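You operate a simulated robot arm through the tools that you are given. There is no shell and no other tool. Be economical: measure what you need, move in short steps, check, and stop when the job is done.

You run a simulated two-armed robot. Do the job below in one go: nothing can be reset, and whatever is moved stays where it is left.

JOB
Start Press 3, feed at 3 and tighten the choke till the needle is in the green.
Fine: choke wide open and no feed at Start; no trip; wheel left on a mark.

The check looks at the end state, three seconds after you hand in, the way a careful person would. Anything else that was tipped, shoved, dropped, spilled or broken makes it a failure.

ROBOT AND FRAMES
Two 6-joint arms with three-finger grippers on one trunk, on a base that drives. Base frame: it is fixed to the floor where the robot stands at the start and does not move with it; the origin is under the middle of the robot, x ahead of it, y to its left, z up. Readings come in mm, rad, newtons and seconds.
The left shoulder is at the start at [20, 170, 1550], the right one opposite. With the tool pointing down near the work surface each hand reaches from about 340 to 620 mm from the robot's upright axis, wherever it stands, measured 20 degrees to its own side. Places, roughly: far choke wheel [600, 400, 1200]; far feed lever [800, 0, 900]; far green display [900, -100, 1500]; far start button [800, 100, 1200]; press 3 [1300, 600, 800]. Payload 2.2 kg a hand.
The tool frame of a hand sits at the grasp point between the pads (the TCP): z along the fingers, y along the line on which they close. The tips reach 25 mm beyond it. Largest opening 104 mm; the body of the gripper starts 74 mm behind the TCP.
Orientation is that of the tool frame in the base frame, as a unit quaternion [w, x, y, z]. With the fingers straight down and closing along the base's y, the tool's x points along the base's -x, its y along +y and its z along -z.

CONTROLS
- The arms move only by the tool arm_command. It takes "left_targets", "right_targets" or both (then of equal length, played together; a hand with none holds still); each is a list of rows, each a list of 7 numbers: the finger opening in cm, from 0 to 10.4, then the shift along the tool's x, y, z in cm, then the turn, a rotation vector about the tool's x, y, z in rad. In form: [[grip, x, y, z, wx, wy, wz], ...]. A call has 1 to 20 rows; each row is the pose to reach, as a shift and turn from the pose commanded when the call began, along the tool's axes at that moment. A row lasts 0.2 s, in which the tool goes at most 50 mm and 0.15 rad; a call with a longer step from one row to the next is refused whole, and so is a gripper value outside its range. Where a pose cannot be reached the arm comes as near as it can. A force on the tool above 50 N (or 10 N above the force at the start of the call, whichever is more), or a blocked arm, ends the call early, and 0.2 s more pass. The fingers move at their own pace and stop on an object; they squeeze with about 42 N. The grip force told is the motor's: it shows also when the fingers shut on nothing. Time passes only in rows, and 0.2 s behind the last, so rows that repeat a pose let the fingers close. The reply holds the time, the measured pose of the TCP, the force on the tool along the base axes, the opening and the grip force, in the units named above and with some noise, with the torque about the TCP (base axes, N m) and any sound that the robot's microphone picked up.
- Cameras (640 x 400 px; columns grow to the right, rows downward): "scene" is now at [154.7, 32.4, 1446.9]; the picture's right is [0.36, -0.93, -0.00], its down [-0.52, -0.20, -0.83] and it looks along [0.78, 0.30, -0.55] (base axes); focal length 269 px, centre (320, 200). "left" rides on the left gripper at [82, -3, -104] in its tool frame; the picture's right is [0.04, 1.00, 0.00], its down [-0.75, 0.03, -0.66] and it looks along [-0.66, 0.03, 0.75] (tool axes); focal length 256 px, centre (320, 200). "right" rides on the right gripper at [82, 3, -104] in its tool frame; the picture's right is [-0.04, 1.00, 0.00], its down [-0.75, -0.03, -0.66] and it looks along [-0.66, -0.03, 0.75] (tool axes); focal length 256 px, centre (320, 200). There is no depth. A picture from a camera that has moved, and an enlarged one, comes with that camera's place and axes in the base frame and with its lens.
- snapshot(camera): a new picture of that camera. It takes no simulated time.
- move_column(by): slides the trunk up (or, below 0, down) by that many mm; the arms and the scene camera ride with it, the base frame stays. It gives what a move gives, with no picture.
- roll_base(legs): drives the robot by 1 to 6 legs, each [ahead, left, turn to the left] in mm, mm and rad, along the robot's own axes; the way and the turn of a leg run together, so that a leg with both is an arc; at most 1500 mm and 3.142 rad a leg. The arms and the cameras ride along, it lands a little off, and it stops where it bumps. It gives what a move gives.
- turn_head(pan, tilt): turns the head with the scene camera to pan (to the left, within 1.047 rad either way) and tilt (down, from -0.506 to 1.204), counted from straight ahead of the robot. It gives what a move gives.
- inspect(camera, box): a new picture of the part [left, top, right, bottom] of that camera's present view, enlarged. It takes no simulated time.
- close_job(): hands the job in; it is judged then, once.

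Work in short steps. Places have to be worked out from the pictures, the camera data and where the tool is seen: move nearer, look again, correct. Check each grasp and each placing, and mend what went wrong. You have 120 turns and 88 pictures in all, those below and enlarged ones among them. Open the grippers and draw the arms clear of the work before you hand the job in, unless the task says otherwise; then end with one line.

The tools are called by a JSON object that holds its "method" and its "body". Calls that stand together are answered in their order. arm_command: Moves the arms, as the interface text tells. Its arguments: {"type":"object","properties":{"left_targets":{"type":"array"},"right_targets":{"type":"array"}},"required":[]} The other tools are called the same way: move_column (by) slides the trunk up or down; roll_base (legs) drives the base; turn_head (pan, tilt) turns the head that bears the scene camera; snapshot (camera) takes a picture; inspect (camera, box) takes an enlarged picture of a part of a camera's view; close_job () hands the job in.

At the start:

```text
t: 0.0
left_tool_pos: [506.4, 287.4, 1149.7]
left_tcp_rot: [0.0, -0.001, 1.0, 0.0]
left_ft_force: [0.2, -0.4, 0.2]
left_wrist_torque: [0.02, 0.01, 0.02]
left_opening: 103.8
left_finger_force: 0.1
right_tool_pos: [543.8, -133.8, 1149.2]
right_tcp_rot: [0.0, -0.001, 1.0, -0.001]
right_ft_force: [-0.3, 0.6, -0.5]
right_wrist_torque: [0.02, -0.03, 0.0]
right_opening: 104.0
right_finger_force: 0.0
trunk travel left (down, up): [-742.0, 0.0]
robot x, y, heading: [-2.8, 7.2, 0.004]
head pan, tilt: [0.365, 0.588]
```

scene: 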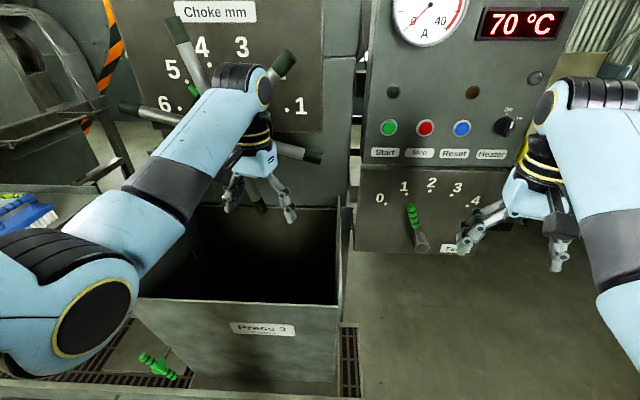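
right: 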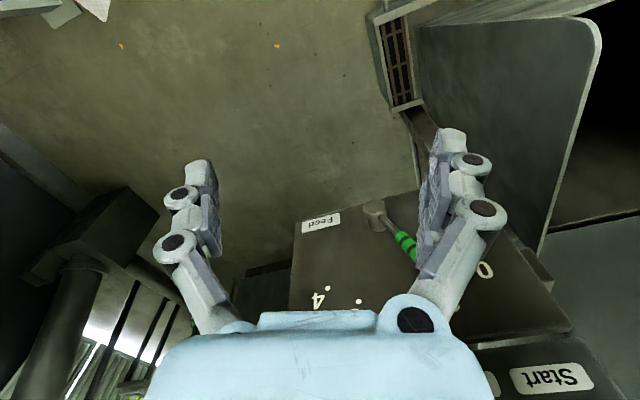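
left: 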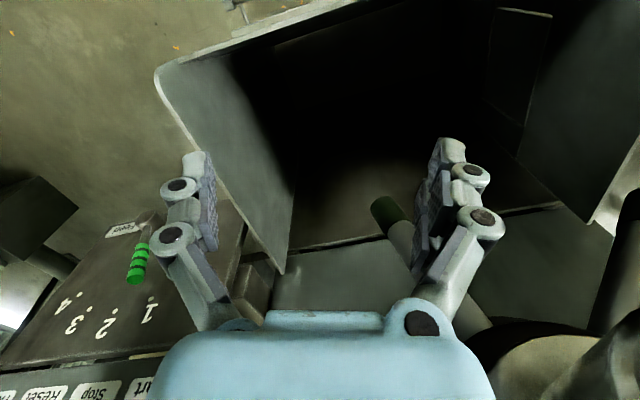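

I'll first look at the panel straight on with the head raised, to see gauge, display, wheel and any notes.

{"method": "turn_head", "body": {"pan": 0.1, "tilt": 0.15}}

{"method": "snapshot", "body": {"camera": "scene"}}

```text
t: 0.9
left_tool_pos: [507.0, 287.6, 1149.6]
left_tcp_rot: [0.0, 0.0, 1.0, 0.0]
left_ft_force: [-0.6, -0.2, -0.7]
left_wrist_torque: [-0.03, 0.02, 0.01]
left_opening: 104.3
left_finger_force: 0.1
right_tool_pos: [542.3, -132.0, 1150.1]
right_tcp_rot: [0.001, 0.001, 1.0, -0.001]
right_ft_force: [-0.3, -0.3, -0.3]
right_wrist_torque: [0.0, -0.03, -0.01]
right_opening: 103.8
right_finger_force: 0.1
trunk travel left (down, up): [-742.0, 0.0]
robot x, y, heading: [-2.1, 1.6, -0.0]
head pan, tilt: [0.099, 0.15]
```

```text
84 pictures are left
camera scene: at [164.0, 10.0, 1487.1], right [0.1, -0.99, 0.0], down [-0.15, -0.02, -0.99], along [0.98, 0.1, -0.15], focal length 269 px, centre (320, 200)
```

scene: 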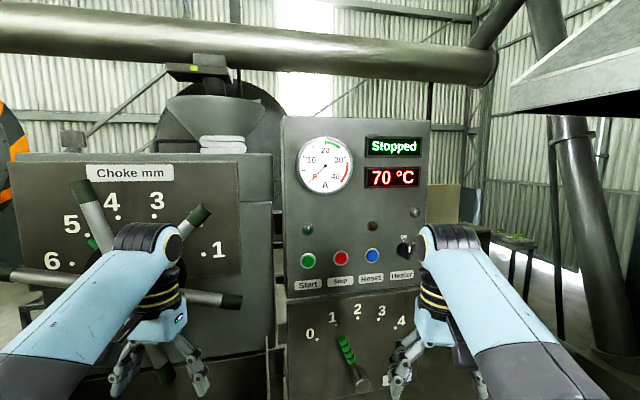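

The panel is in view. I'll enlarge the gauge and displays, and the wheel dial and lever.

{"method": "inspect", "body": {"camera": "scene", "box": [280, 120, 440, 220]}}

{"method": "inspect", "body": {"camera": "scene", "box": [0, 150, 288, 330]}}

{"method": "inspect", "body": {"camera": "scene", "box": [280, 220, 440, 400]}}

```text
4.00 times, centred on (360, 170) of scene
camera zoom: at [164.0, 10.0, 1487.1], right [0.1, -0.99, 0.0], down [-0.15, -0.02, -0.99], along [0.98, 0.1, -0.15], focal length 1075 px, centre (160, 320)
```

zoom: 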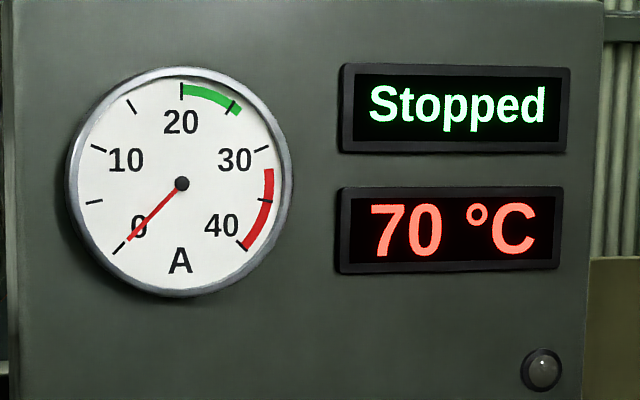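

```text
2.22 times, centred on (144, 240) of scene
camera zoom: at [164.0, 10.0, 1487.1], right [0.1, -0.99, 0.0], down [-0.15, -0.02, -0.99], along [0.98, 0.1, -0.15], focal length 597 px, centre (711, 111)
```

zoom: 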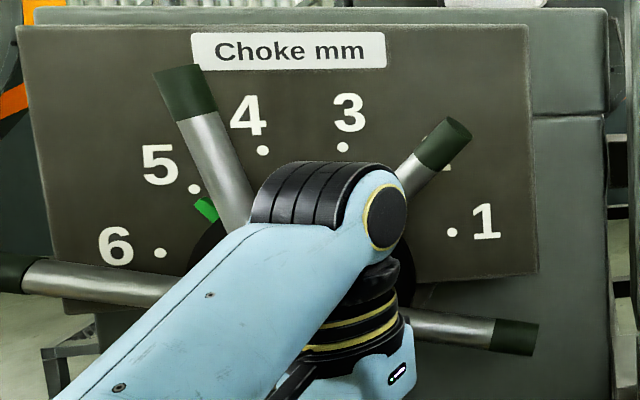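

```text
2.22 times, centred on (360, 310) of scene
camera zoom: at [164.0, 10.0, 1487.1], right [0.1, -0.99, 0.0], down [-0.15, -0.02, -0.99], along [0.98, 0.1, -0.15], focal length 597 px, centre (231, -44)
```

zoom: 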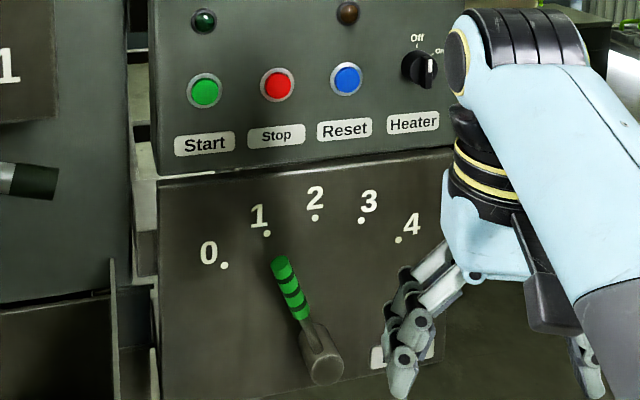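

Green pointer sits at 5, lever near 1, state Stopped. I'll look to both sides to make sure which machine is Press 3.

{"method": "turn_head", "body": {"pan": 1.0, "tilt": 0.4}}

{"method": "snapshot", "body": {"camera": "scene"}}

{"method": "turn_head", "body": {"pan": -0.6, "tilt": 0.4}}

{"method": "snapshot", "body": {"camera": "scene"}}

```text
t: 2.1
left_tool_pos: [506.5, 287.2, 1149.8]
left_tcp_rot: [-0.001, 0.0, 1.0, 0.0]
left_ft_force: [-0.2, -0.9, -0.4]
left_wrist_torque: [-0.04, 0.0, -0.03]
left_opening: 104.0
left_finger_force: 0.1
right_tool_pos: [544.0, -131.8, 1149.4]
right_tcp_rot: [0.0, 0.001, 1.0, 0.0]
right_ft_force: [0.7, 0.2, -0.2]
right_wrist_torque: [0.02, 0.05, -0.02]
right_opening: 104.1
right_finger_force: 0.0
trunk travel left (down, up): [-742.0, 0.0]
robot x, y, heading: [-1.2, -0.1, -0.002]
head pan, tilt: [1.0, 0.4]
```

```text
80 pictures are left
camera scene: at [121.9, 78.6, 1464.0], right [0.84, -0.54, 0.0], down [-0.21, -0.33, -0.92], along [0.5, 0.77, -0.39], focal length 269 px, centre (320, 200)
```

scene: 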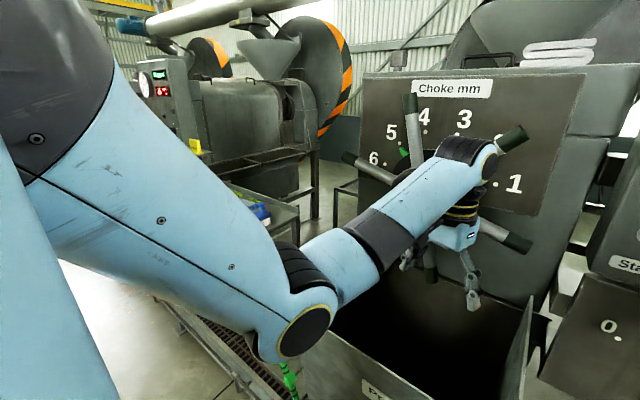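

```text
t: 3.8
left_tool_pos: [506.1, 288.1, 1149.1]
left_tcp_rot: [-0.001, 0.0, 1.0, 0.0]
left_ft_force: [1.5, 1.1, -0.2]
left_wrist_torque: [0.02, -0.02, -0.02]
left_opening: 104.1
left_finger_force: 0.1
right_tool_pos: [543.3, -132.4, 1149.4]
right_tcp_rot: [0.0, 0.0, 1.0, -0.001]
right_ft_force: [0.4, 0.1, -1.0]
right_wrist_torque: [-0.02, 0.01, 0.01]
right_opening: 103.9
right_finger_force: 0.0
trunk travel left (down, up): [-742.0, 0.0]
robot x, y, heading: [2.1, -0.5, -0.001]
head pan, tilt: [-0.6, 0.4]
```

```text
79 pictures are left
camera scene: at [148.2, -51.6, 1464.0], right [-0.56, -0.83, 0.0], down [-0.32, 0.22, -0.92], along [0.76, -0.52, -0.39], focal length 269 px, centre (320, 200)
```

scene: 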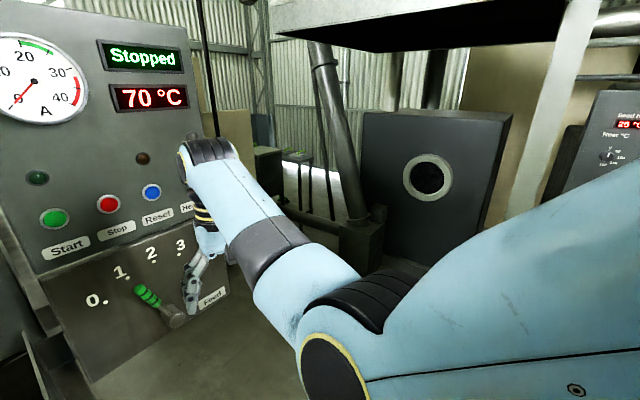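

From triangulation: the dial plane runs through about (673,305)–(576,498), its hub near (624,404,1267); Start is near (768,100,1248). The machine is yawed about 0.42 rad to me. I'll draw both arms back and up, then turn to face it squarely.

{"method": "arm_command", "body": {"left_targets": [[10.4, 3, 0, -3, 0, 0, 0], [10.4, 6, 0, -6, 0, 0, 0], [10.4, 9, 0, -9, 0, 0, 0], [10.4, 12, 0, -12, 0, 0, 0]], "right_targets": [[10.4, 3, 0, -3, 0, 0, 0], [10.4, 6, 0, -6, 0, 0, 0], [10.4, 9, 0, -9, 0, 0, 0], [10.4, 12, 0, -12, 0, 0, 0]]}}

{"method": "roll_base", "body": {"legs": [[0, 0, 0.42]]}}

{"method": "turn_head", "body": {"pan": 0.0, "tilt": 0.3}}

{"method": "snapshot", "body": {"camera": "scene"}}

```text
t: 5.0
left_tool_pos: [471.3, 308.9, 1142.8]
left_tcp_rot: [0.0, 0.0, 1.0, 0.0]
left_ft_force: [0.0, 0.3, 0.2]
left_wrist_torque: [0.0, 0.03, 0.03]
left_opening: 103.8
left_finger_force: 0.1
left hand out of reach, approached as far as the arm can: row 1, 2, 3, 4
right_tool_pos: [506.7, -183.2, 1176.7]
right_tcp_rot: [0.018, 0.032, 0.998, -0.06]
right_ft_force: [1.6, -0.3, -0.1]
right_wrist_torque: [0.03, 0.02, -0.01]
right_opening: 103.9
right_finger_force: 0.0
right hand out of reach, approached as far as the arm can: row 1, 2, 3, 4
trunk travel left (down, up): [-742.0, 0.0]
robot x, y, heading: [3.8, -3.5, -0.005]
head pan, tilt: [-0.6, 0.4]
stopped in row 4 (right hand): the arm was blocked; the commanded pose is now the measured one
```

```text
t: 5.8
left_tool_pos: [466.3, 309.7, 1143.9]
left_tcp_rot: [0.005, -0.006, 1.0, -0.01]
left_ft_force: [4.2, -11.5, -0.8]
left_wrist_torque: [1.19, 0.53, -0.46]
left_opening: 104.0
left_finger_force: 0.1
right_tool_pos: [511.9, -172.4, 1177.1]
right_tcp_rot: [0.02, 0.02, 0.998, -0.061]
right_ft_force: [-0.7, 0.3, 0.5]
right_wrist_torque: [-0.01, 0.0, -0.02]
right_opening: 104.1
right_finger_force: 0.1
trunk travel left (down, up): [-742.0, 0.0]
robot x, y, heading: [-0.9, -0.0, 0.022]
head pan, tilt: [-0.6, 0.4]
stopped in leg 1: the force on the tool passed its limit at 66 N (the readings are from after the stop); the commanded pose is now the measured one
```

```text
t: 6.8
left_tool_pos: [466.2, 310.2, 1143.3]
left_tcp_rot: [0.003, -0.007, 1.0, -0.008]
left_ft_force: [7.2, -15.0, 0.4]
left_wrist_torque: [1.59, 0.71, -0.55]
left_opening: 103.7
left_finger_force: 0.1
right_tool_pos: [512.7, -172.9, 1177.5]
right_tcp_rot: [0.019, 0.019, 0.998, -0.059]
right_ft_force: [-0.6, 0.0, -0.1]
right_wrist_torque: [0.03, -0.01, 0.0]
right_opening: 104.0
right_finger_force: 0.0
trunk travel left (down, up): [-742.0, 0.0]
robot x, y, heading: [4.9, -0.6, 0.027]
head pan, tilt: [0.0, 0.3]
```

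```text
78 pictures are left
camera scene: at [166.4, 1.6, 1473.1], right [0.03, -1.0, 0.0], down [-0.3, -0.01, -0.95], along [0.95, 0.02, -0.3], focal length 269 px, centre (320, 200)
```

scene: 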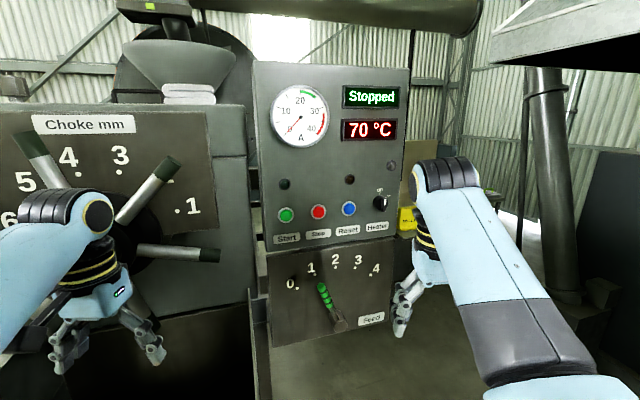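

The left hand touched something while turning (likely the wheel's lower spoke). I'll look from the left camera before moving.

{"method": "snapshot", "body": {"camera": "left"}}

{"method": "turn_head", "body": {"pan": 0.6, "tilt": 0.5}}

{"method": "snapshot", "body": {"camera": "scene"}}

```text
77 pictures are left
camera left: at [383.9, 307.9, 1246.4], right [-0.05, 1.0, -0.02], down [0.75, 0.05, 0.66], along [0.66, 0.02, -0.75], focal length 256 px, centre (320, 200)
```

left: 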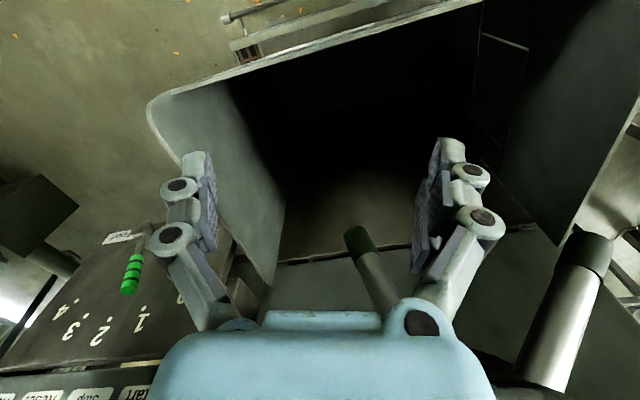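

```text
t: 7.8
left_tool_pos: [466.2, 309.9, 1144.0]
left_tcp_rot: [0.004, -0.007, 1.0, -0.007]
left_ft_force: [5.5, -16.2, -2.0]
left_wrist_torque: [1.76, 0.67, -0.58]
left_opening: 104.1
left_finger_force: 0.0
right_tool_pos: [513.4, -173.1, 1177.4]
right_tcp_rot: [0.02, 0.019, 0.998, -0.059]
right_ft_force: [0.1, 0.0, 0.3]
right_wrist_torque: [-0.01, -0.01, 0.0]
right_opening: 104.0
right_finger_force: 0.0
trunk travel left (down, up): [-742.0, 0.0]
robot x, y, heading: [-0.6, -0.1, 0.031]
head pan, tilt: [0.6, 0.499]
```

```text
76 pictures are left
camera scene: at [146.8, 52.4, 1454.8], right [0.59, -0.81, 0.0], down [-0.39, -0.28, -0.88], along [0.71, 0.52, -0.48], focal length 269 px, centre (320, 200)
```

scene: 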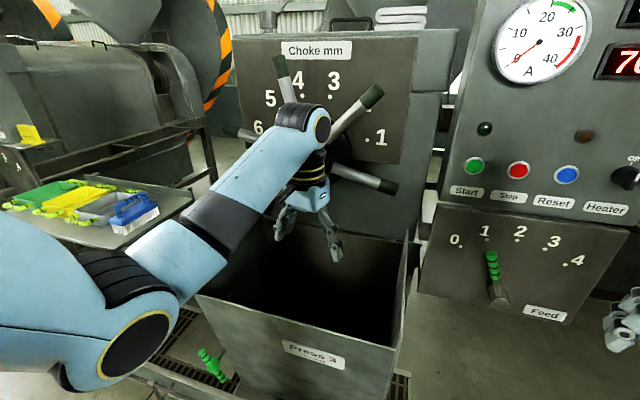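

The left wrist is leaning against a wheel spoke. I'll back away along the machine's outward normal, then turn in place.

{"method": "roll_base", "body": {"legs": [[-60, -40, 0], [-140, -60, 0]]}}

{"method": "snapshot", "body": {"camera": "scene"}}

```text
t: 9.8
left_tool_pos: [271.4, 207.1, 1144.6]
left_tcp_rot: [0.004, -0.006, 1.0, -0.008]
left_ft_force: [0.7, -0.4, 0.4]
left_wrist_torque: [0.04, 0.03, -0.03]
left_opening: 104.0
left_finger_force: 0.0
right_tool_pos: [318.5, -276.1, 1177.4]
right_tcp_rot: [0.019, 0.02, 0.998, -0.059]
right_ft_force: [-0.8, -0.6, -0.5]
right_wrist_torque: [0.04, -0.02, -0.02]
right_opening: 103.7
right_finger_force: 0.0
trunk travel left (down, up): [-742.0, 0.0]
robot x, y, heading: [-190.2, -101.6, 0.023]
head pan, tilt: [0.6, 0.499]
```

```text
75 pictures are left
camera scene: at [-48.1, -50.7, 1454.8], right [0.58, -0.81, 0.0], down [-0.39, -0.28, -0.88], along [0.71, 0.51, -0.48], focal length 269 px, centre (320, 200)
```

scene: 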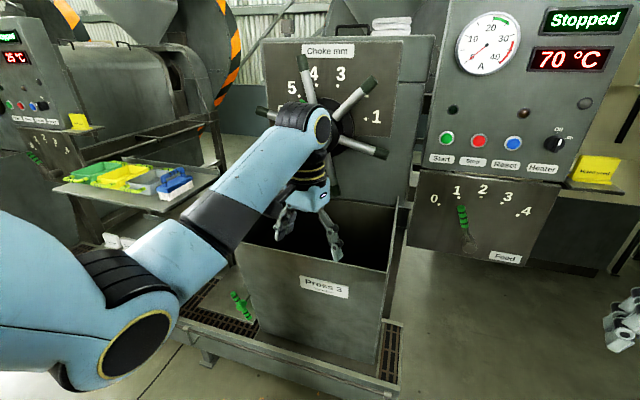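

Free now. There is a yellow notice right of the panel; I'll enlarge it and turn to face the machine.

{"method": "inspect", "body": {"camera": "scene", "box": [540, 130, 640, 200]}}

{"method": "roll_base", "body": {"legs": [[0, 0, 0.4]]}}

{"method": "turn_head", "body": {"pan": 0.0, "tilt": 0.3}}

{"method": "snapshot", "body": {"camera": "scene"}}

```text
5.71 times, centred on (590, 165) of scene
camera zoom: at [-48.1, -50.7, 1454.8], right [0.58, -0.81, 0.0], down [-0.39, -0.28, -0.88], along [0.71, 0.51, -0.48], focal length 1536 px, centre (-1223, 400)
```

zoom: 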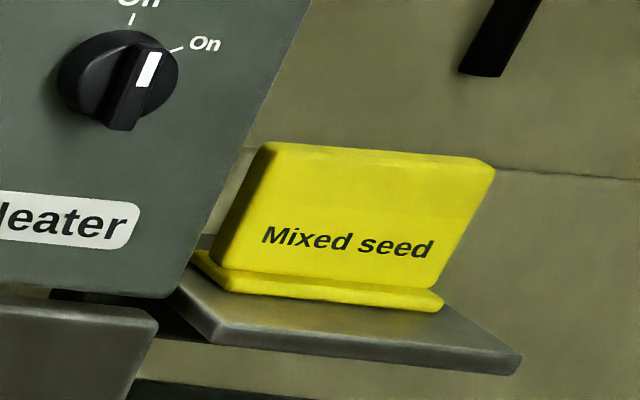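

```text
t: 11.3
left_tool_pos: [116.0, 361.8, 1143.7]
left_tcp_rot: [0.006, -0.202, 0.979, -0.008]
left_ft_force: [-0.2, -0.3, -0.3]
left_wrist_torque: [0.02, 0.01, -0.01]
left_opening: 104.0
left_finger_force: 0.1
right_tool_pos: [342.4, -65.9, 1178.1]
right_tcp_rot: [0.032, -0.176, 0.982, -0.056]
right_ft_force: [0.5, -0.3, -0.2]
right_wrist_torque: [-0.02, 0.0, -0.03]
right_opening: 103.8
right_finger_force: 0.1
trunk travel left (down, up): [-742.0, 0.0]
robot x, y, heading: [-194.2, -101.9, 0.411]
head pan, tilt: [0.6, 0.499]
```

```text
t: 12.3
left_tool_pos: [116.0, 361.7, 1142.3]
left_tcp_rot: [0.005, -0.202, 0.979, -0.008]
left_ft_force: [0.6, 0.7, 0.7]
left_wrist_torque: [-0.01, -0.03, 0.0]
left_opening: 104.0
left_finger_force: 0.1
right_tool_pos: [344.0, -66.5, 1178.0]
right_tcp_rot: [0.031, -0.176, 0.982, -0.056]
right_ft_force: [0.0, 0.9, 0.0]
right_wrist_torque: [-0.01, 0.0, 0.01]
right_opening: 103.7
right_finger_force: 0.0
trunk travel left (down, up): [-742.0, 0.0]
robot x, y, heading: [-193.9, -103.7, 0.417]
head pan, tilt: [0.0, 0.3]
```

```text
73 pictures are left
camera scene: at [-43.8, -37.4, 1473.2], right [0.41, -0.91, 0.0], down [-0.27, -0.12, -0.96], along [0.87, 0.39, -0.3], focal length 269 px, centre (320, 200)
```

scene: 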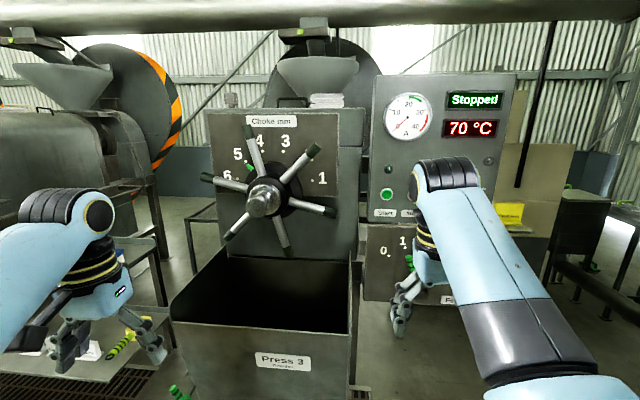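

Now a clear head-on view. Enlarge the wheel, and the heater knob area is hidden; take the wheel.

{"method": "inspect", "body": {"camera": "scene", "box": [190, 100, 350, 260]}}

```text
2.50 times, centred on (270, 180) of scene
camera zoom: at [-43.8, -37.4, 1473.2], right [0.41, -0.91, 0.0], down [-0.27, -0.12, -0.96], along [0.87, 0.39, -0.3], focal length 672 px, centre (445, 250)
```

zoom: 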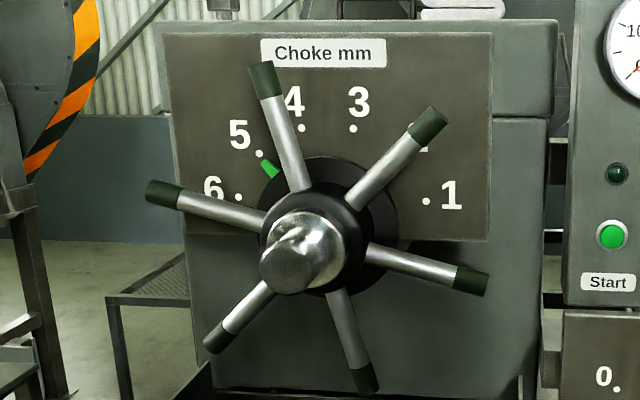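

The wheel has six spokes (tips ~178 mm out, ~75 mm off the panel), hub ~880 mm ahead of me and ~110 mm left. I'll turn both tools from pointing down to pointing forward here, well clear of the machine.

{"method": "arm_command", "body": {"left_targets": [[10.4, -2.2, 0, -1, 0, -0.143, 0], [10.4, -4.4, 0, -2, 0, -0.286, 0], [10.4, -6.6, 0, -3, 0, -0.428, 0], [10.4, -8.8, 0, -4, 0, -0.571, 0], [10.4, -11, 0, -5, 0, -0.714, 0], [10.4, -13.2, 0, -6, 0, -0.857, 0], [10.4, -15.4, 0, -7, 0, -1.0, 0], [10.4, -17.6, 0, -8, 0, -1.142, 0], [10.4, -19.8, 0, -9, 0, -1.285, 0], [10.4, -22, 0, -10, 0, -1.428, 0], [10.4, -24, 0, -11, 0, -1.571, 0], [10.4, -24, 0, -11, 0, -1.571, 0]], "right_targets": [[0, -2.2, 0, -1, 0, -0.143, 0], [0, -4.4, 0, -2, 0, -0.286, 0], [0, -6.6, 0, -3, 0, -0.428, 0], [0, -8.8, 0, -4, 0, -0.571, 0], [0, -11, 0, -5, 0, -0.714, 0], [0, -13.2, 0, -6, 0, -0.857, 0], [0, -15.4, 0, -7, 0, -1.0, 0], [0, -17.6, 0, -8, 0, -1.142, 0], [0, -19.8, 0, -9, 0, -1.285, 0], [0, -22, 0, -10, 0, -1.428, 0], [0, -22, 0, -11, 0, -1.571, 0], [0, -22, 0, -11, 0, -1.571, 0]]}}

{"method": "snapshot", "body": {"camera": "scene"}}

```text
t: 14.9
left_tool_pos: [334.3, 457.2, 1256.6]
left_tcp_rot: [0.697, -0.148, 0.688, 0.138]
left_ft_force: [0.1, 0.0, -0.1]
left_wrist_torque: [-0.02, 0.04, 0.02]
left_opening: 103.9
left_finger_force: 0.0
right_tool_pos: [539.4, 22.1, 1295.7]
right_tcp_rot: [0.717, -0.165, 0.672, 0.087]
right_ft_force: [1.0, -0.7, 0.2]
right_wrist_torque: [-0.05, -0.01, -0.02]
right_opening: 0.0
right_finger_force: 28.4
trunk travel left (down, up): [-742.0, 0.0]
robot x, y, heading: [-194.8, -108.0, 0.414]
head pan, tilt: [0.0, 0.3]
```

```text
71 pictures are left
camera scene: at [-44.3, -37.4, 1473.3], right [0.41, -0.91, 0.0], down [-0.27, -0.12, -0.96], along [0.87, 0.39, -0.3], focal length 269 px, centre (320, 200)
```

scene: 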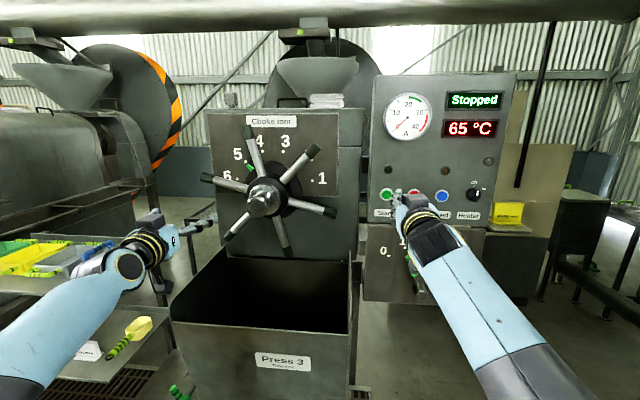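

The temperature reads 65 °C now. I'll check the heater knob, display and indicator lamps.

{"method": "inspect", "body": {"camera": "scene", "box": [365, 80, 525, 230]}}

{"method": "inspect", "body": {"camera": "scene", "box": [450, 170, 530, 225]}}

```text
2.67 times, centred on (445, 155) of scene
camera zoom: at [-44.3, -37.4, 1473.3], right [0.41, -0.91, 0.0], down [-0.27, -0.12, -0.96], along [0.87, 0.39, -0.3], focal length 717 px, centre (-13, 320)
```

zoom: 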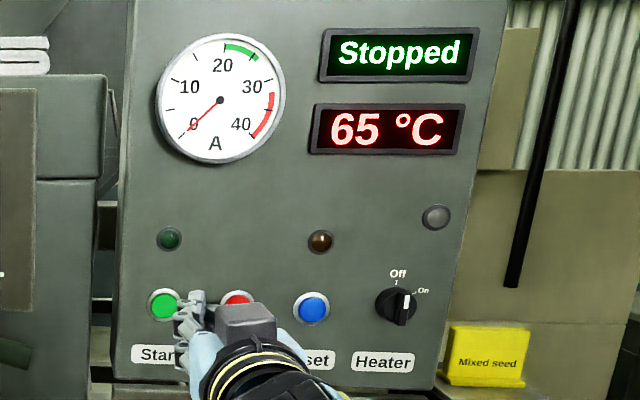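

```text
7.27 times, centred on (490, 198) of scene
camera zoom: at [-44.3, -37.4, 1473.3], right [0.41, -0.91, 0.0], down [-0.27, -0.12, -0.96], along [0.87, 0.39, -0.3], focal length 1955 px, centre (-916, 218)
```

zoom: 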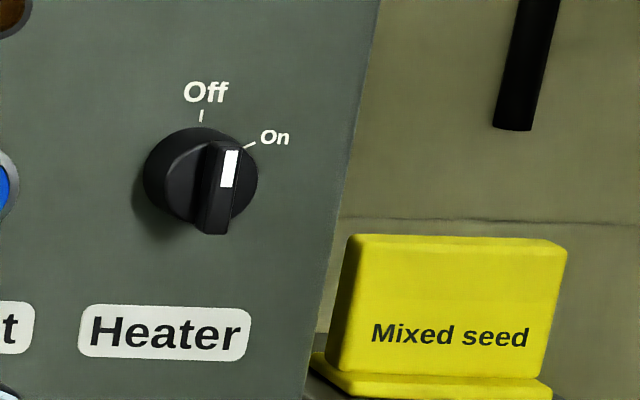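

Heater is Off and not part of the job; I'll note it and watch the display. Now I drive nearer: 110 mm ahead and 50 mm right, keeping hands clear of the spokes (about 40 mm margin).

{"method": "roll_base", "body": {"legs": [[110, -50, 0.015]]}}

{"method": "turn_head", "body": {"pan": 0.05, "tilt": 0.35}}

{"method": "snapshot", "body": {"camera": "scene"}}

```text
t: 16.2
left_tool_pos: [448.3, 467.5, 1256.1]
left_tcp_rot: [0.696, -0.153, 0.687, 0.142]
left_ft_force: [-0.1, -0.1, -0.6]
left_wrist_torque: [-0.01, -0.01, 0.05]
left_opening: 104.4
left_finger_force: 0.1
right_tool_pos: [660.3, 33.1, 1295.2]
right_tcp_rot: [0.716, -0.169, 0.671, 0.091]
right_ft_force: [0.5, -0.2, -0.2]
right_wrist_torque: [0.01, -0.01, -0.01]
right_opening: 0.2
right_finger_force: 28.1
trunk travel left (down, up): [-742.0, 0.0]
robot x, y, heading: [-70.0, -100.9, 0.434]
head pan, tilt: [0.0, 0.3]
```

```text
t: 16.8
left_tool_pos: [449.2, 467.0, 1255.3]
left_tcp_rot: [0.695, -0.154, 0.688, 0.144]
left_ft_force: [1.2, -0.3, -0.1]
left_wrist_torque: [0.02, 0.0, -0.02]
left_opening: 104.3
left_finger_force: 0.1
right_tool_pos: [661.9, 34.3, 1294.7]
right_tcp_rot: [0.716, -0.168, 0.672, 0.091]
right_ft_force: [-0.3, -0.2, 0.4]
right_wrist_torque: [-0.02, 0.01, 0.01]
right_opening: 0.0
right_finger_force: 29.0
trunk travel left (down, up): [-742.0, 0.0]
robot x, y, heading: [-74.7, -101.7, 0.436]
head pan, tilt: [0.051, 0.351]
```

```text
68 pictures are left
camera scene: at [76.1, -29.6, 1468.4], right [0.46, -0.89, 0.0], down [-0.31, -0.16, -0.94], along [0.83, 0.44, -0.34], focal length 269 px, centre (320, 200)
```

scene: 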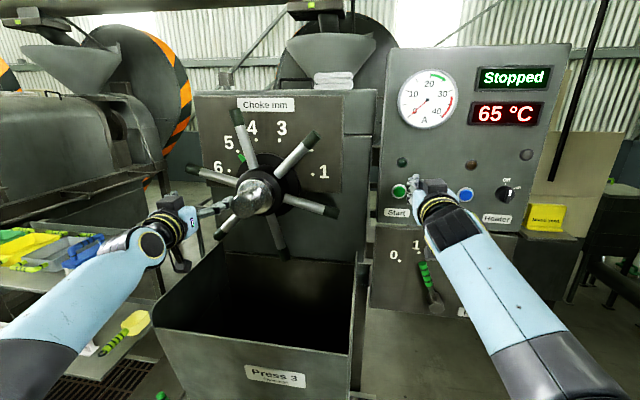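

Estimates (n = into panel, e = right along panel): wheel centre n663,e−112,z1269; Start n740,e229,z1248; lever top about e300,z1050. I'll lower the trunk 120 mm for better reach, then roll the left hand so its fingers straddle the left-hand spoke (opening ≈vertical), still in front of the spoke plane.

{"method": "move_column", "body": {"by": -120}}

{"method": "arm_command", "body": {"left_targets": [[10.4, -1.4, 0.2, 0, 0, 0, 0.148], [10.4, -2.8, 0.4, 0, 0, 0, 0.296], [10.4, -4.2, 0.6, 0, 0, 0, 0.444], [10.4, -5.6, 0.8, 0, 0, 0, 0.592], [10.4, -7, 1, 0, 0, 0, 0.74], [10.4, -8.4, 1.2, 0, 0, 0, 0.888], [10.4, -9.8, 1.4, 0, 0, 0, 1.036], [10.4, -11.2, 1.6, 0, 0, 0, 1.184], [10.4, -12.6, 1.8, 0, 0, 0, 1.332], [10.4, -14, 2, 0, 0, 0, 1.48], [10.4, -15.4, 2.2, 0, 0, 0, 1.628], [10.4, -16.7, 2.2, 0, 0, 0, 1.776]], "right_targets": [[0, 0, 0, 0, -0.03, 0.018, 0.06], [0, 0, 0, 0, -0.061, 0.037, 0.12], [0, 1, 0, 0, -0.061, 0.037, 0.12], [0, 1, 0, 0, -0.061, 0.037, 0.12], [0, 1, 0, 0, -0.061, 0.037, 0.12], [0, 1, 0, 0, -0.061, 0.037, 0.12], [0, 1, 0, 0, -0.061, 0.037, 0.12], [0, 1, 0, 0, -0.061, 0.037, 0.12], [0, 1, 0, 0, -0.061, 0.037, 0.12], [0, 1, 0, 0, -0.061, 0.037, 0.12], [0, 1, 0, 0, -0.061, 0.037, 0.12], [0, 1, 0, 0, -0.061, 0.037, 0.12]]}}

{"method": "snapshot", "body": {"camera": "scene"}}

{"method": "snapshot", "body": {"camera": "left"}}

```text
t: 18.3
left_tool_pos: [447.9, 466.1, 1137.2]
left_tcp_rot: [0.696, -0.153, 0.687, 0.142]
left_ft_force: [0.0, 0.0, -0.1]
left_wrist_torque: [0.01, 0.02, 0.0]
left_opening: 104.1
left_finger_force: 0.0
right_tool_pos: [660.6, 32.3, 1177.2]
right_tcp_rot: [0.716, -0.168, 0.671, 0.091]
right_ft_force: [0.5, 0.2, 0.1]
right_wrist_torque: [0.01, 0.05, 0.02]
right_opening: 0.1
right_finger_force: 28.2
trunk travel left (down, up): [-622.0, 120.0]
robot x, y, heading: [-68.4, -101.2, 0.437]
head pan, tilt: [0.051, 0.351]
```

```text
t: 20.9
left_tool_pos: [437.2, 490.7, 1302.1]
left_tcp_rot: [0.327, 0.438, 0.551, 0.63]
left_ft_force: [-0.4, -1.0, 0.3]
left_wrist_torque: [-0.02, -0.03, 0.02]
left_opening: 104.2
left_finger_force: 0.0
right_tool_pos: [661.1, 33.4, 1166.0]
right_tcp_rot: [0.691, -0.153, 0.69, 0.152]
right_ft_force: [0.7, -0.5, -0.5]
right_wrist_torque: [-0.02, -0.01, 0.02]
right_opening: 0.2
right_finger_force: 28.4
trunk travel left (down, up): [-622.0, 120.0]
robot x, y, heading: [-73.2, -103.7, 0.434]
head pan, tilt: [0.051, 0.351]
```

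```text
67 pictures are left
camera scene: at [75.5, -29.6, 1348.2], right [0.46, -0.89, 0.0], down [-0.3, -0.16, -0.94], along [0.83, 0.44, -0.34], focal length 269 px, centre (320, 200)
```

scene: 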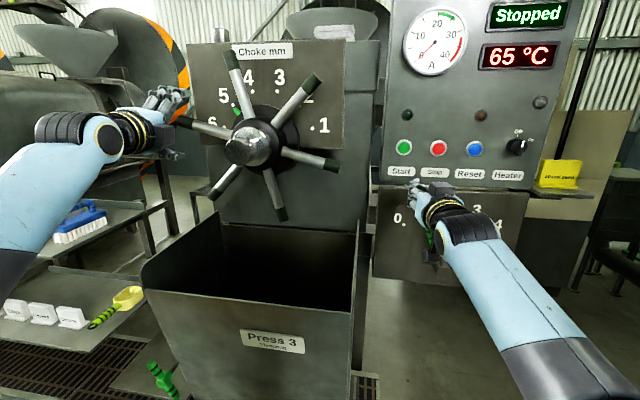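

```text
66 pictures are left
camera left: at [309.9, 521.2, 1313.1], right [0.05, -0.14, 0.99], down [-0.29, -0.95, -0.12], along [0.95, -0.28, -0.09], focal length 256 px, centre (320, 200)
```

left: 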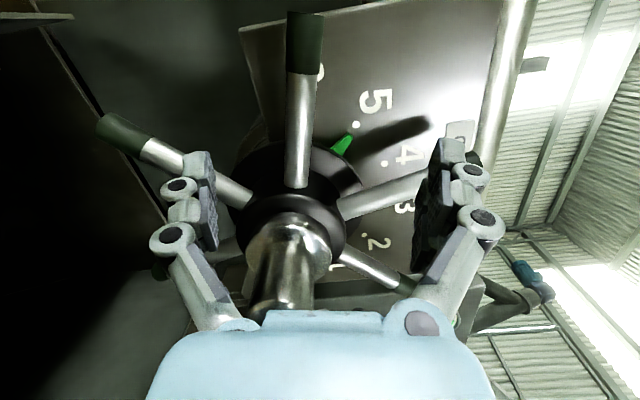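

Triangulating with the wide-baseline left camera corrects the wheel: centre ≈ n713, e−129, z1254, tip radius ≈193, panel n≈786. I drive 60 mm ahead, and slide the left hand onto the left spoke's line (25 mm left, 8 mm down).

{"method": "roll_base", "body": {"legs": [[60, 0, 0]]}}

{"method": "arm_command", "body": {"left_targets": [[10.4, 1.2, -0.7, 0.5, 0, 0, 0], [10.4, 2.3, -1.3, 1.5, 0, 0, 0], [10.4, 2.3, -1.3, 2, 0, 0, 0]]}}

{"method": "snapshot", "body": {"camera": "left"}}

{"method": "snapshot", "body": {"camera": "scene"}}

```text
t: 21.9
left_tool_pos: [492.8, 516.8, 1300.0]
left_tcp_rot: [0.327, 0.437, 0.553, 0.63]
left_ft_force: [0.6, -0.4, -1.1]
left_wrist_torque: [-0.01, -0.03, 0.0]
left_opening: 103.8
left_finger_force: 0.1
right_tool_pos: [718.7, 59.6, 1164.1]
right_tcp_rot: [0.691, -0.152, 0.691, 0.151]
right_ft_force: [0.9, 0.8, 0.0]
right_wrist_torque: [0.03, -0.05, -0.03]
right_opening: 0.0
right_finger_force: 28.2
trunk travel left (down, up): [-622.0, 120.0]
robot x, y, heading: [-16.1, -76.9, 0.431]
head pan, tilt: [0.051, 0.351]
```

```text
t: 22.7
left_tool_pos: [499.0, 546.7, 1296.1]
left_tcp_rot: [0.328, 0.437, 0.552, 0.63]
left_ft_force: [0.2, -0.4, -0.1]
left_wrist_torque: [-0.04, 0.02, -0.01]
left_opening: 103.9
left_finger_force: 0.0
right_tool_pos: [715.8, 59.9, 1164.5]
right_tcp_rot: [0.691, -0.152, 0.69, 0.151]
right_ft_force: [0.2, 0.8, 1.0]
right_wrist_torque: [0.02, 0.02, -0.01]
right_opening: 0.0
right_finger_force: 28.2
trunk travel left (down, up): [-622.0, 120.0]
robot x, y, heading: [-18.3, -77.1, 0.434]
head pan, tilt: [0.051, 0.351]
```

```text
65 pictures are left
camera left: at [371.2, 578.2, 1305.4], right [0.05, -0.14, 0.99], down [-0.29, -0.95, -0.12], along [0.96, -0.28, -0.09], focal length 256 px, centre (320, 200)
```

left: 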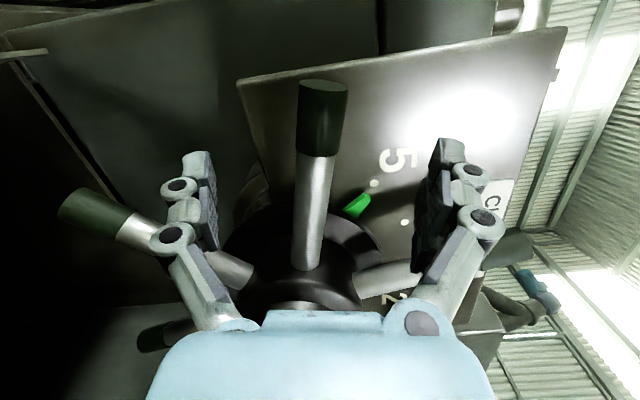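

```text
64 pictures are left
camera scene: at [129.9, -4.4, 1348.3], right [0.47, -0.89, 0.0], down [-0.3, -0.16, -0.94], along [0.83, 0.44, -0.34], focal length 269 px, centre (320, 200)
```

scene: 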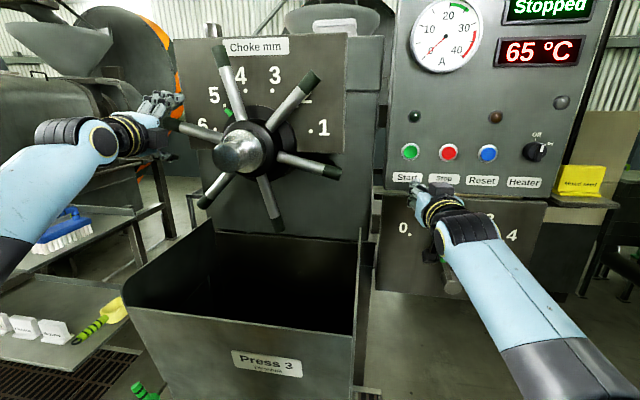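

Spoke tip triangulates to n711, e−325, z1302; the TCP is at n682, e−289, z1296, on its line. Advance 30 mm and close to about 4.5 cm around it.

{"method": "arm_command", "body": {"left_targets": [[10.4, 0, -0.2, 1.5, 0, 0, 0], [10.4, 0, -0.2, 3, 0, 0, 0], [5.5, 0, -0.2, 3, 0, 0, 0], [5.0, 0, -0.2, 3, 0, 0, 0]]}}

{"method": "snapshot", "body": {"camera": "left"}}

```text
t: 23.7
left_tool_pos: [528.0, 558.0, 1292.2]
left_tcp_rot: [0.328, 0.436, 0.553, 0.63]
left_ft_force: [0.5, 0.6, 0.1]
left_wrist_torque: [0.01, -0.02, 0.02]
left_opening: 50.3
left_finger_force: 0.1
right_tool_pos: [717.9, 59.6, 1164.4]
right_tcp_rot: [0.691, -0.151, 0.691, 0.15]
right_ft_force: [-0.1, -0.4, -0.9]
right_wrist_torque: [0.04, -0.01, 0.0]
right_opening: 0.0
right_finger_force: 28.3
trunk travel left (down, up): [-622.0, 120.0]
robot x, y, heading: [-19.1, -77.2, 0.431]
head pan, tilt: [0.051, 0.351]
```

```text
63 pictures are left
camera left: at [399.8, 590.5, 1302.9], right [0.05, -0.14, 0.99], down [-0.29, -0.95, -0.12], along [0.95, -0.28, -0.09], focal length 256 px, centre (320, 200)
```

left: 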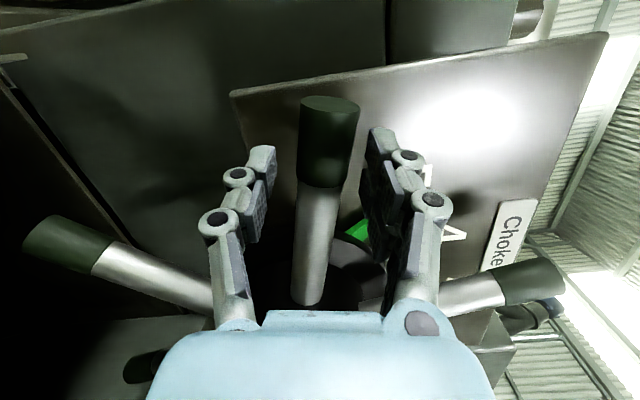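

The spoke is well caged. I'll close on it and swing it 30° counter-clockwise (5 → 6) along the arc of radius 163 mm.

{"method": "arm_command", "body": {"left_targets": [[2.5, 0, 0, 0, 0, 0, 0], [0, 0, 0, 0, 0, 0, 0], [0, 0, 0, 0, 0, 0, 0], [0, -0.035, -1.07, 0, 0, 0, -0.0654], [0, -0.139, -2.13, 0, 0, 0, -0.131], [0, -0.313, -3.18, 0, 0, 0, -0.196], [0, -0.555, -4.22, 0, 0, 0, -0.262], [0, -0.865, -5.24, 0, 0, 0, -0.327], [0, -1.24, -6.24, 0, 0, 0, -0.393], [0, -1.68, -7.21, 0, 0, 0, -0.458], [0, -2.18, -8.15, 0, 0, 0, -0.524]]}}

{"method": "inspect", "body": {"camera": "scene", "box": [150, 30, 360, 240]}}

```text
t: 26.1
left_tool_pos: [527.9, 558.7, 1206.9]
left_tcp_rot: [0.48, 0.277, 0.647, 0.524]
left_ft_force: [-10.1, 17.5, -9.1]
left_wrist_torque: [1.66, 0.8, 0.98]
left_opening: 25.8
left_finger_force: 44.9
right_tool_pos: [714.5, 63.4, 1165.3]
right_tcp_rot: [0.691, -0.154, 0.69, 0.151]
right_ft_force: [0.0, -0.2, -0.6]
right_wrist_torque: [0.02, 0.01, 0.01]
right_opening: 0.0
right_finger_force: 27.9
trunk travel left (down, up): [-622.0, 120.0]
robot x, y, heading: [-14.4, -77.0, 0.438]
head pan, tilt: [0.051, 0.351]
```

```text
1.90 times, centred on (255, 135) of scene
camera zoom: at [129.3, 0.1, 1348.1], right [0.47, -0.88, 0.0], down [-0.3, -0.16, -0.94], along [0.83, 0.44, -0.34], focal length 512 px, centre (444, 324)
```

zoom: 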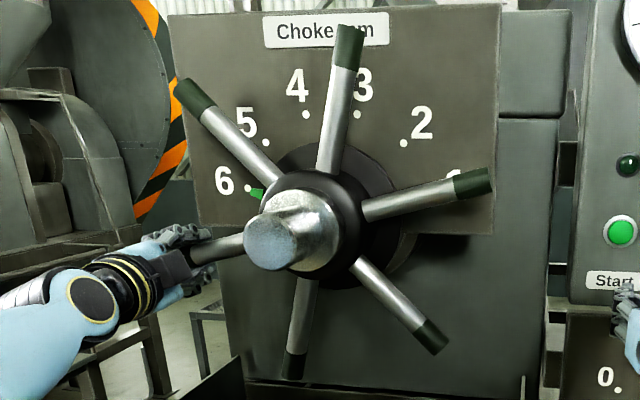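

The pointer is at 6. I'll loosen the fingers and check the alignment of pointer and dot.

{"method": "arm_command", "body": {"left_targets": [[4.5, 0, 0, 0, 0, 0, 0], [5, 0, 0, 0, 0, 0, 0]]}}

{"method": "inspect", "body": {"camera": "scene", "box": [200, 80, 300, 160]}}

{"method": "snapshot", "body": {"camera": "left"}}

```text
t: 26.7
left_tool_pos: [531.8, 553.6, 1207.8]
left_tcp_rot: [0.48, 0.277, 0.647, 0.524]
left_ft_force: [0.1, -0.2, 1.3]
left_wrist_torque: [0.02, -0.03, -0.01]
left_opening: 50.0
left_finger_force: 0.0
right_tool_pos: [716.3, 58.2, 1164.8]
right_tcp_rot: [0.691, -0.152, 0.69, 0.151]
right_ft_force: [0.0, 0.2, -0.1]
right_wrist_torque: [0.02, 0.01, -0.01]
right_opening: 0.0
right_finger_force: 28.3
trunk travel left (down, up): [-622.0, 120.0]
robot x, y, heading: [-21.2, -76.6, 0.435]
head pan, tilt: [0.051, 0.351]
```

```text
5.00 times, centred on (250, 120) of scene
camera zoom: at [130.4, -3.4, 1348.2], right [0.47, -0.89, 0.0], down [-0.3, -0.16, -0.94], along [0.83, 0.44, -0.34], focal length 1344 px, centre (670, 600)
```

zoom: 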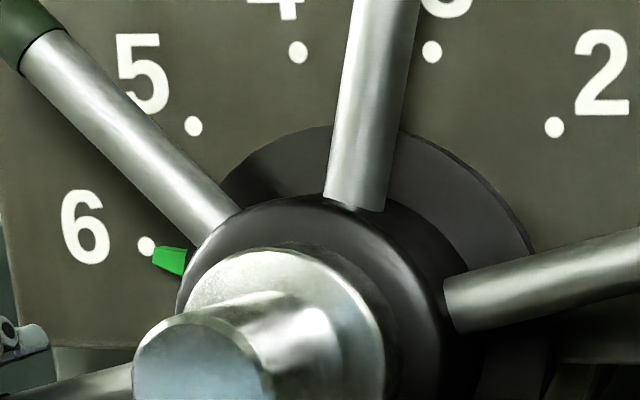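

```text
60 pictures are left
camera left: at [405.5, 580.8, 1176.6], right [-0.16, 0.33, 0.93], down [-0.31, -0.91, 0.27], along [0.94, -0.25, 0.25], focal length 256 px, centre (320, 200)
```

left: 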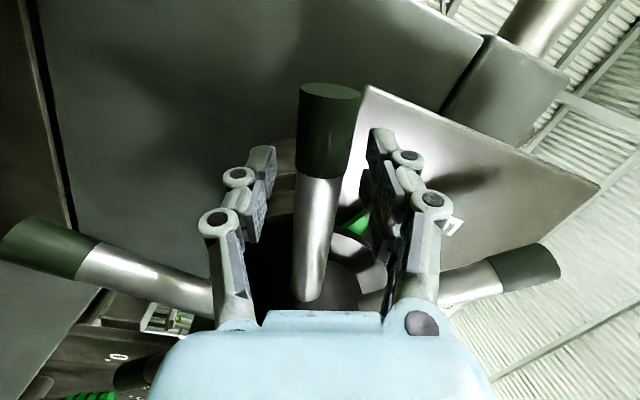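

Pointer lines up with 6 (same small parallax as it had at 5). Left fingers stay loosely caged. Now the lever: look at it with the head tilted down and pulled right.

{"method": "turn_head", "body": {"pan": -0.3, "tilt": 0.5}}

{"method": "snapshot", "body": {"camera": "scene"}}

{"method": "snapshot", "body": {"camera": "right"}}

```text
t: 27.5
left_tool_pos: [530.9, 553.9, 1209.1]
left_tcp_rot: [0.479, 0.278, 0.648, 0.523]
left_ft_force: [0.0, -0.2, -0.1]
left_wrist_torque: [0.01, 0.01, 0.0]
left_opening: 50.2
left_finger_force: 0.1
right_tool_pos: [717.2, 60.0, 1166.0]
right_tcp_rot: [0.692, -0.151, 0.69, 0.15]
right_ft_force: [-0.5, 1.1, 0.3]
right_wrist_torque: [0.02, -0.01, -0.02]
right_opening: 0.1
right_finger_force: 28.4
trunk travel left (down, up): [-622.0, 120.0]
robot x, y, heading: [-20.5, -80.8, 0.431]
head pan, tilt: [-0.3, 0.499]
```

```text
59 pictures are left
camera scene: at [138.2, -34.9, 1334.6], right [0.13, -0.99, 0.0], down [-0.47, -0.06, -0.88], along [0.87, 0.12, -0.48], focal length 269 px, centre (320, 200)
```

scene: 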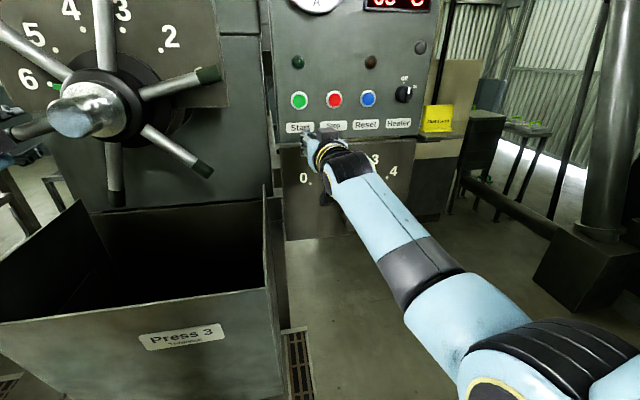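

```text
58 pictures are left
camera right: at [621.2, 18.8, 1084.5], right [-0.42, 0.91, 0.04], down [-0.58, -0.3, 0.75], along [0.7, 0.29, 0.66], focal length 256 px, centre (320, 200)
```

right: 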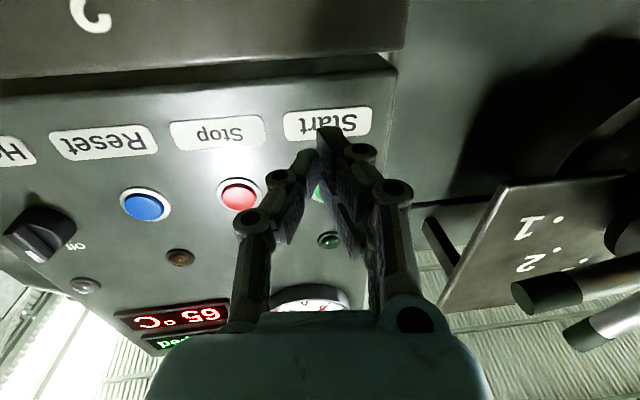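

From two views: lever tip ≈ n720,e313,z1040; its pivot ≈ e365,z903 (length ~146, now −20° = mark 1; marks 20° apart). Start ≈ n760,e237,z1238. I bring the opened right hand in front of the lever grip.

{"method": "arm_command", "body": {"right_targets": [[4, 0, 0, -2.5, 0, 0, 0], [8, 3, -2, -2.5, 0, 0, 0], [10, 6, -4, -2.5, 0, 0, 0], [10, 9, -6, -2.5, 0, 0, 0], [10, 12, -7.5, -2.5, 0, 0, 0], [10, 14, -7.7, -2.5, 0, 0, 0], [10, 14, -7.7, -2.5, 0, 0, 0]]}}

{"method": "snapshot", "body": {"camera": "right"}}

{"method": "snapshot", "body": {"camera": "scene"}}

```text
t: 29.1
left_tool_pos: [532.0, 553.3, 1207.9]
left_tcp_rot: [0.479, 0.278, 0.648, 0.523]
left_ft_force: [0.2, 0.0, -0.5]
left_wrist_torque: [0.0, 0.02, 0.0]
left_opening: 49.9
left_finger_force: 0.1
right_tool_pos: [727.4, -21.6, 1024.0]
right_tcp_rot: [0.692, -0.152, 0.69, 0.151]
right_ft_force: [0.8, 0.4, 0.3]
right_wrist_torque: [-0.01, -0.04, 0.0]
right_opening: 100.0
right_finger_force: 0.1
trunk travel left (down, up): [-622.0, 120.0]
robot x, y, heading: [-19.2, -72.0, 0.435]
head pan, tilt: [-0.3, 0.499]
```

```text
57 pictures are left
camera right: at [632.1, -62.2, 943.7], right [-0.42, 0.91, 0.04], down [-0.59, -0.3, 0.75], along [0.69, 0.29, 0.66], focal length 256 px, centre (320, 200)
```

right: 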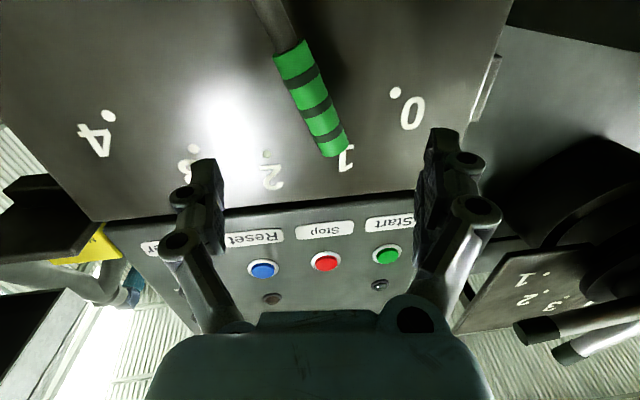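

```text
56 pictures are left
camera scene: at [138.3, -35.4, 1334.6], right [0.13, -0.99, 0.0], down [-0.47, -0.06, -0.88], along [0.87, 0.12, -0.48], focal length 269 px, centre (320, 200)
```

scene: 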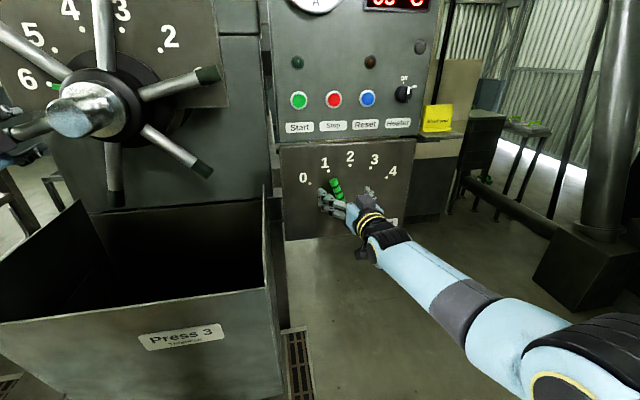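

Lever tip confirmed at n≈720,e312,z1042. Advance 58 mm so the fingers straddle the grip, then close to 4 cm.

{"method": "arm_command", "body": {"right_targets": [[10, 0, 0, 2, 0, 0, 0], [10, 0, 0.2, 4, 0, 0, 0], [10, 0, 0.3, 5.8, 0, 0, 0], [6, 0, 0.3, 5.8, 0, 0, 0], [4, 0, 0.3, 5.8, 0, 0, 0], [4, 0, 0.3, 5.8, 0, 0, 0]]}}

{"method": "snapshot", "body": {"camera": "right"}}

```text
t: 30.5
left_tool_pos: [530.5, 552.9, 1208.2]
left_tcp_rot: [0.48, 0.278, 0.647, 0.524]
left_ft_force: [-0.3, 0.0, 1.2]
left_wrist_torque: [0.01, -0.01, 0.0]
left_opening: 50.0
left_finger_force: 0.1
right_tool_pos: [777.0, 5.9, 1024.5]
right_tcp_rot: [0.691, -0.153, 0.69, 0.152]
right_ft_force: [-0.5, 0.4, 0.1]
right_wrist_torque: [-0.02, 0.01, -0.01]
right_opening: 40.2
right_finger_force: 0.1
trunk travel left (down, up): [-622.0, 120.0]
robot x, y, heading: [-15.9, -75.2, 0.437]
head pan, tilt: [-0.3, 0.499]
```

```text
55 pictures are left
camera right: at [681.5, -34.6, 943.2], right [-0.42, 0.91, 0.04], down [-0.58, -0.3, 0.75], along [0.69, 0.29, 0.66], focal length 256 px, centre (320, 200)
```

right: 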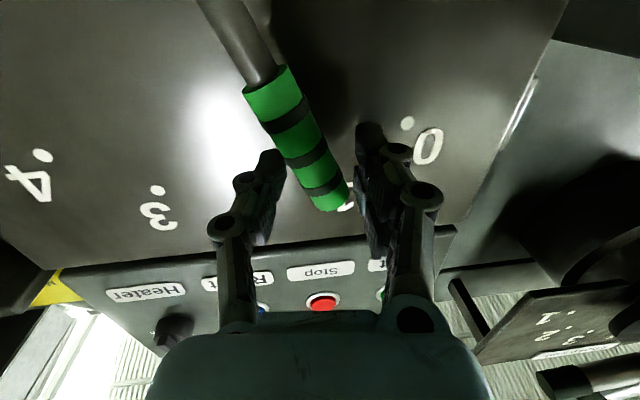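

Lever is between the fingers. I align the hand's roll with it (−0.36 rad) and close on it.

{"method": "arm_command", "body": {"right_targets": [[4, 0, 0, 0, 0, 0, -0.12], [4, 0, 0, 0, 0, 0, -0.24], [4, 0, 0, 0, 0, 0, -0.36], [0, 0, 0, 0, 0, 0, -0.36], [0, 0, 0, 0, 0, 0, -0.36]]}}

```text
t: 31.7
left_tool_pos: [530.3, 553.2, 1207.6]
left_tcp_rot: [0.479, 0.278, 0.647, 0.524]
left_ft_force: [0.6, 0.5, 0.6]
left_wrist_torque: [0.04, -0.03, 0.0]
left_opening: 49.9
left_finger_force: 0.1
right_tool_pos: [776.9, 5.9, 1023.7]
right_tcp_rot: [0.707, -0.275, 0.651, 0.024]
right_ft_force: [1.6, -0.8, 0.2]
right_wrist_torque: [-0.25, -0.24, 0.09]
right_opening: 17.6
right_finger_force: 42.4
trunk travel left (down, up): [-622.0, 120.0]
robot x, y, heading: [-15.6, -79.0, 0.43]
head pan, tilt: [-0.3, 0.499]
```

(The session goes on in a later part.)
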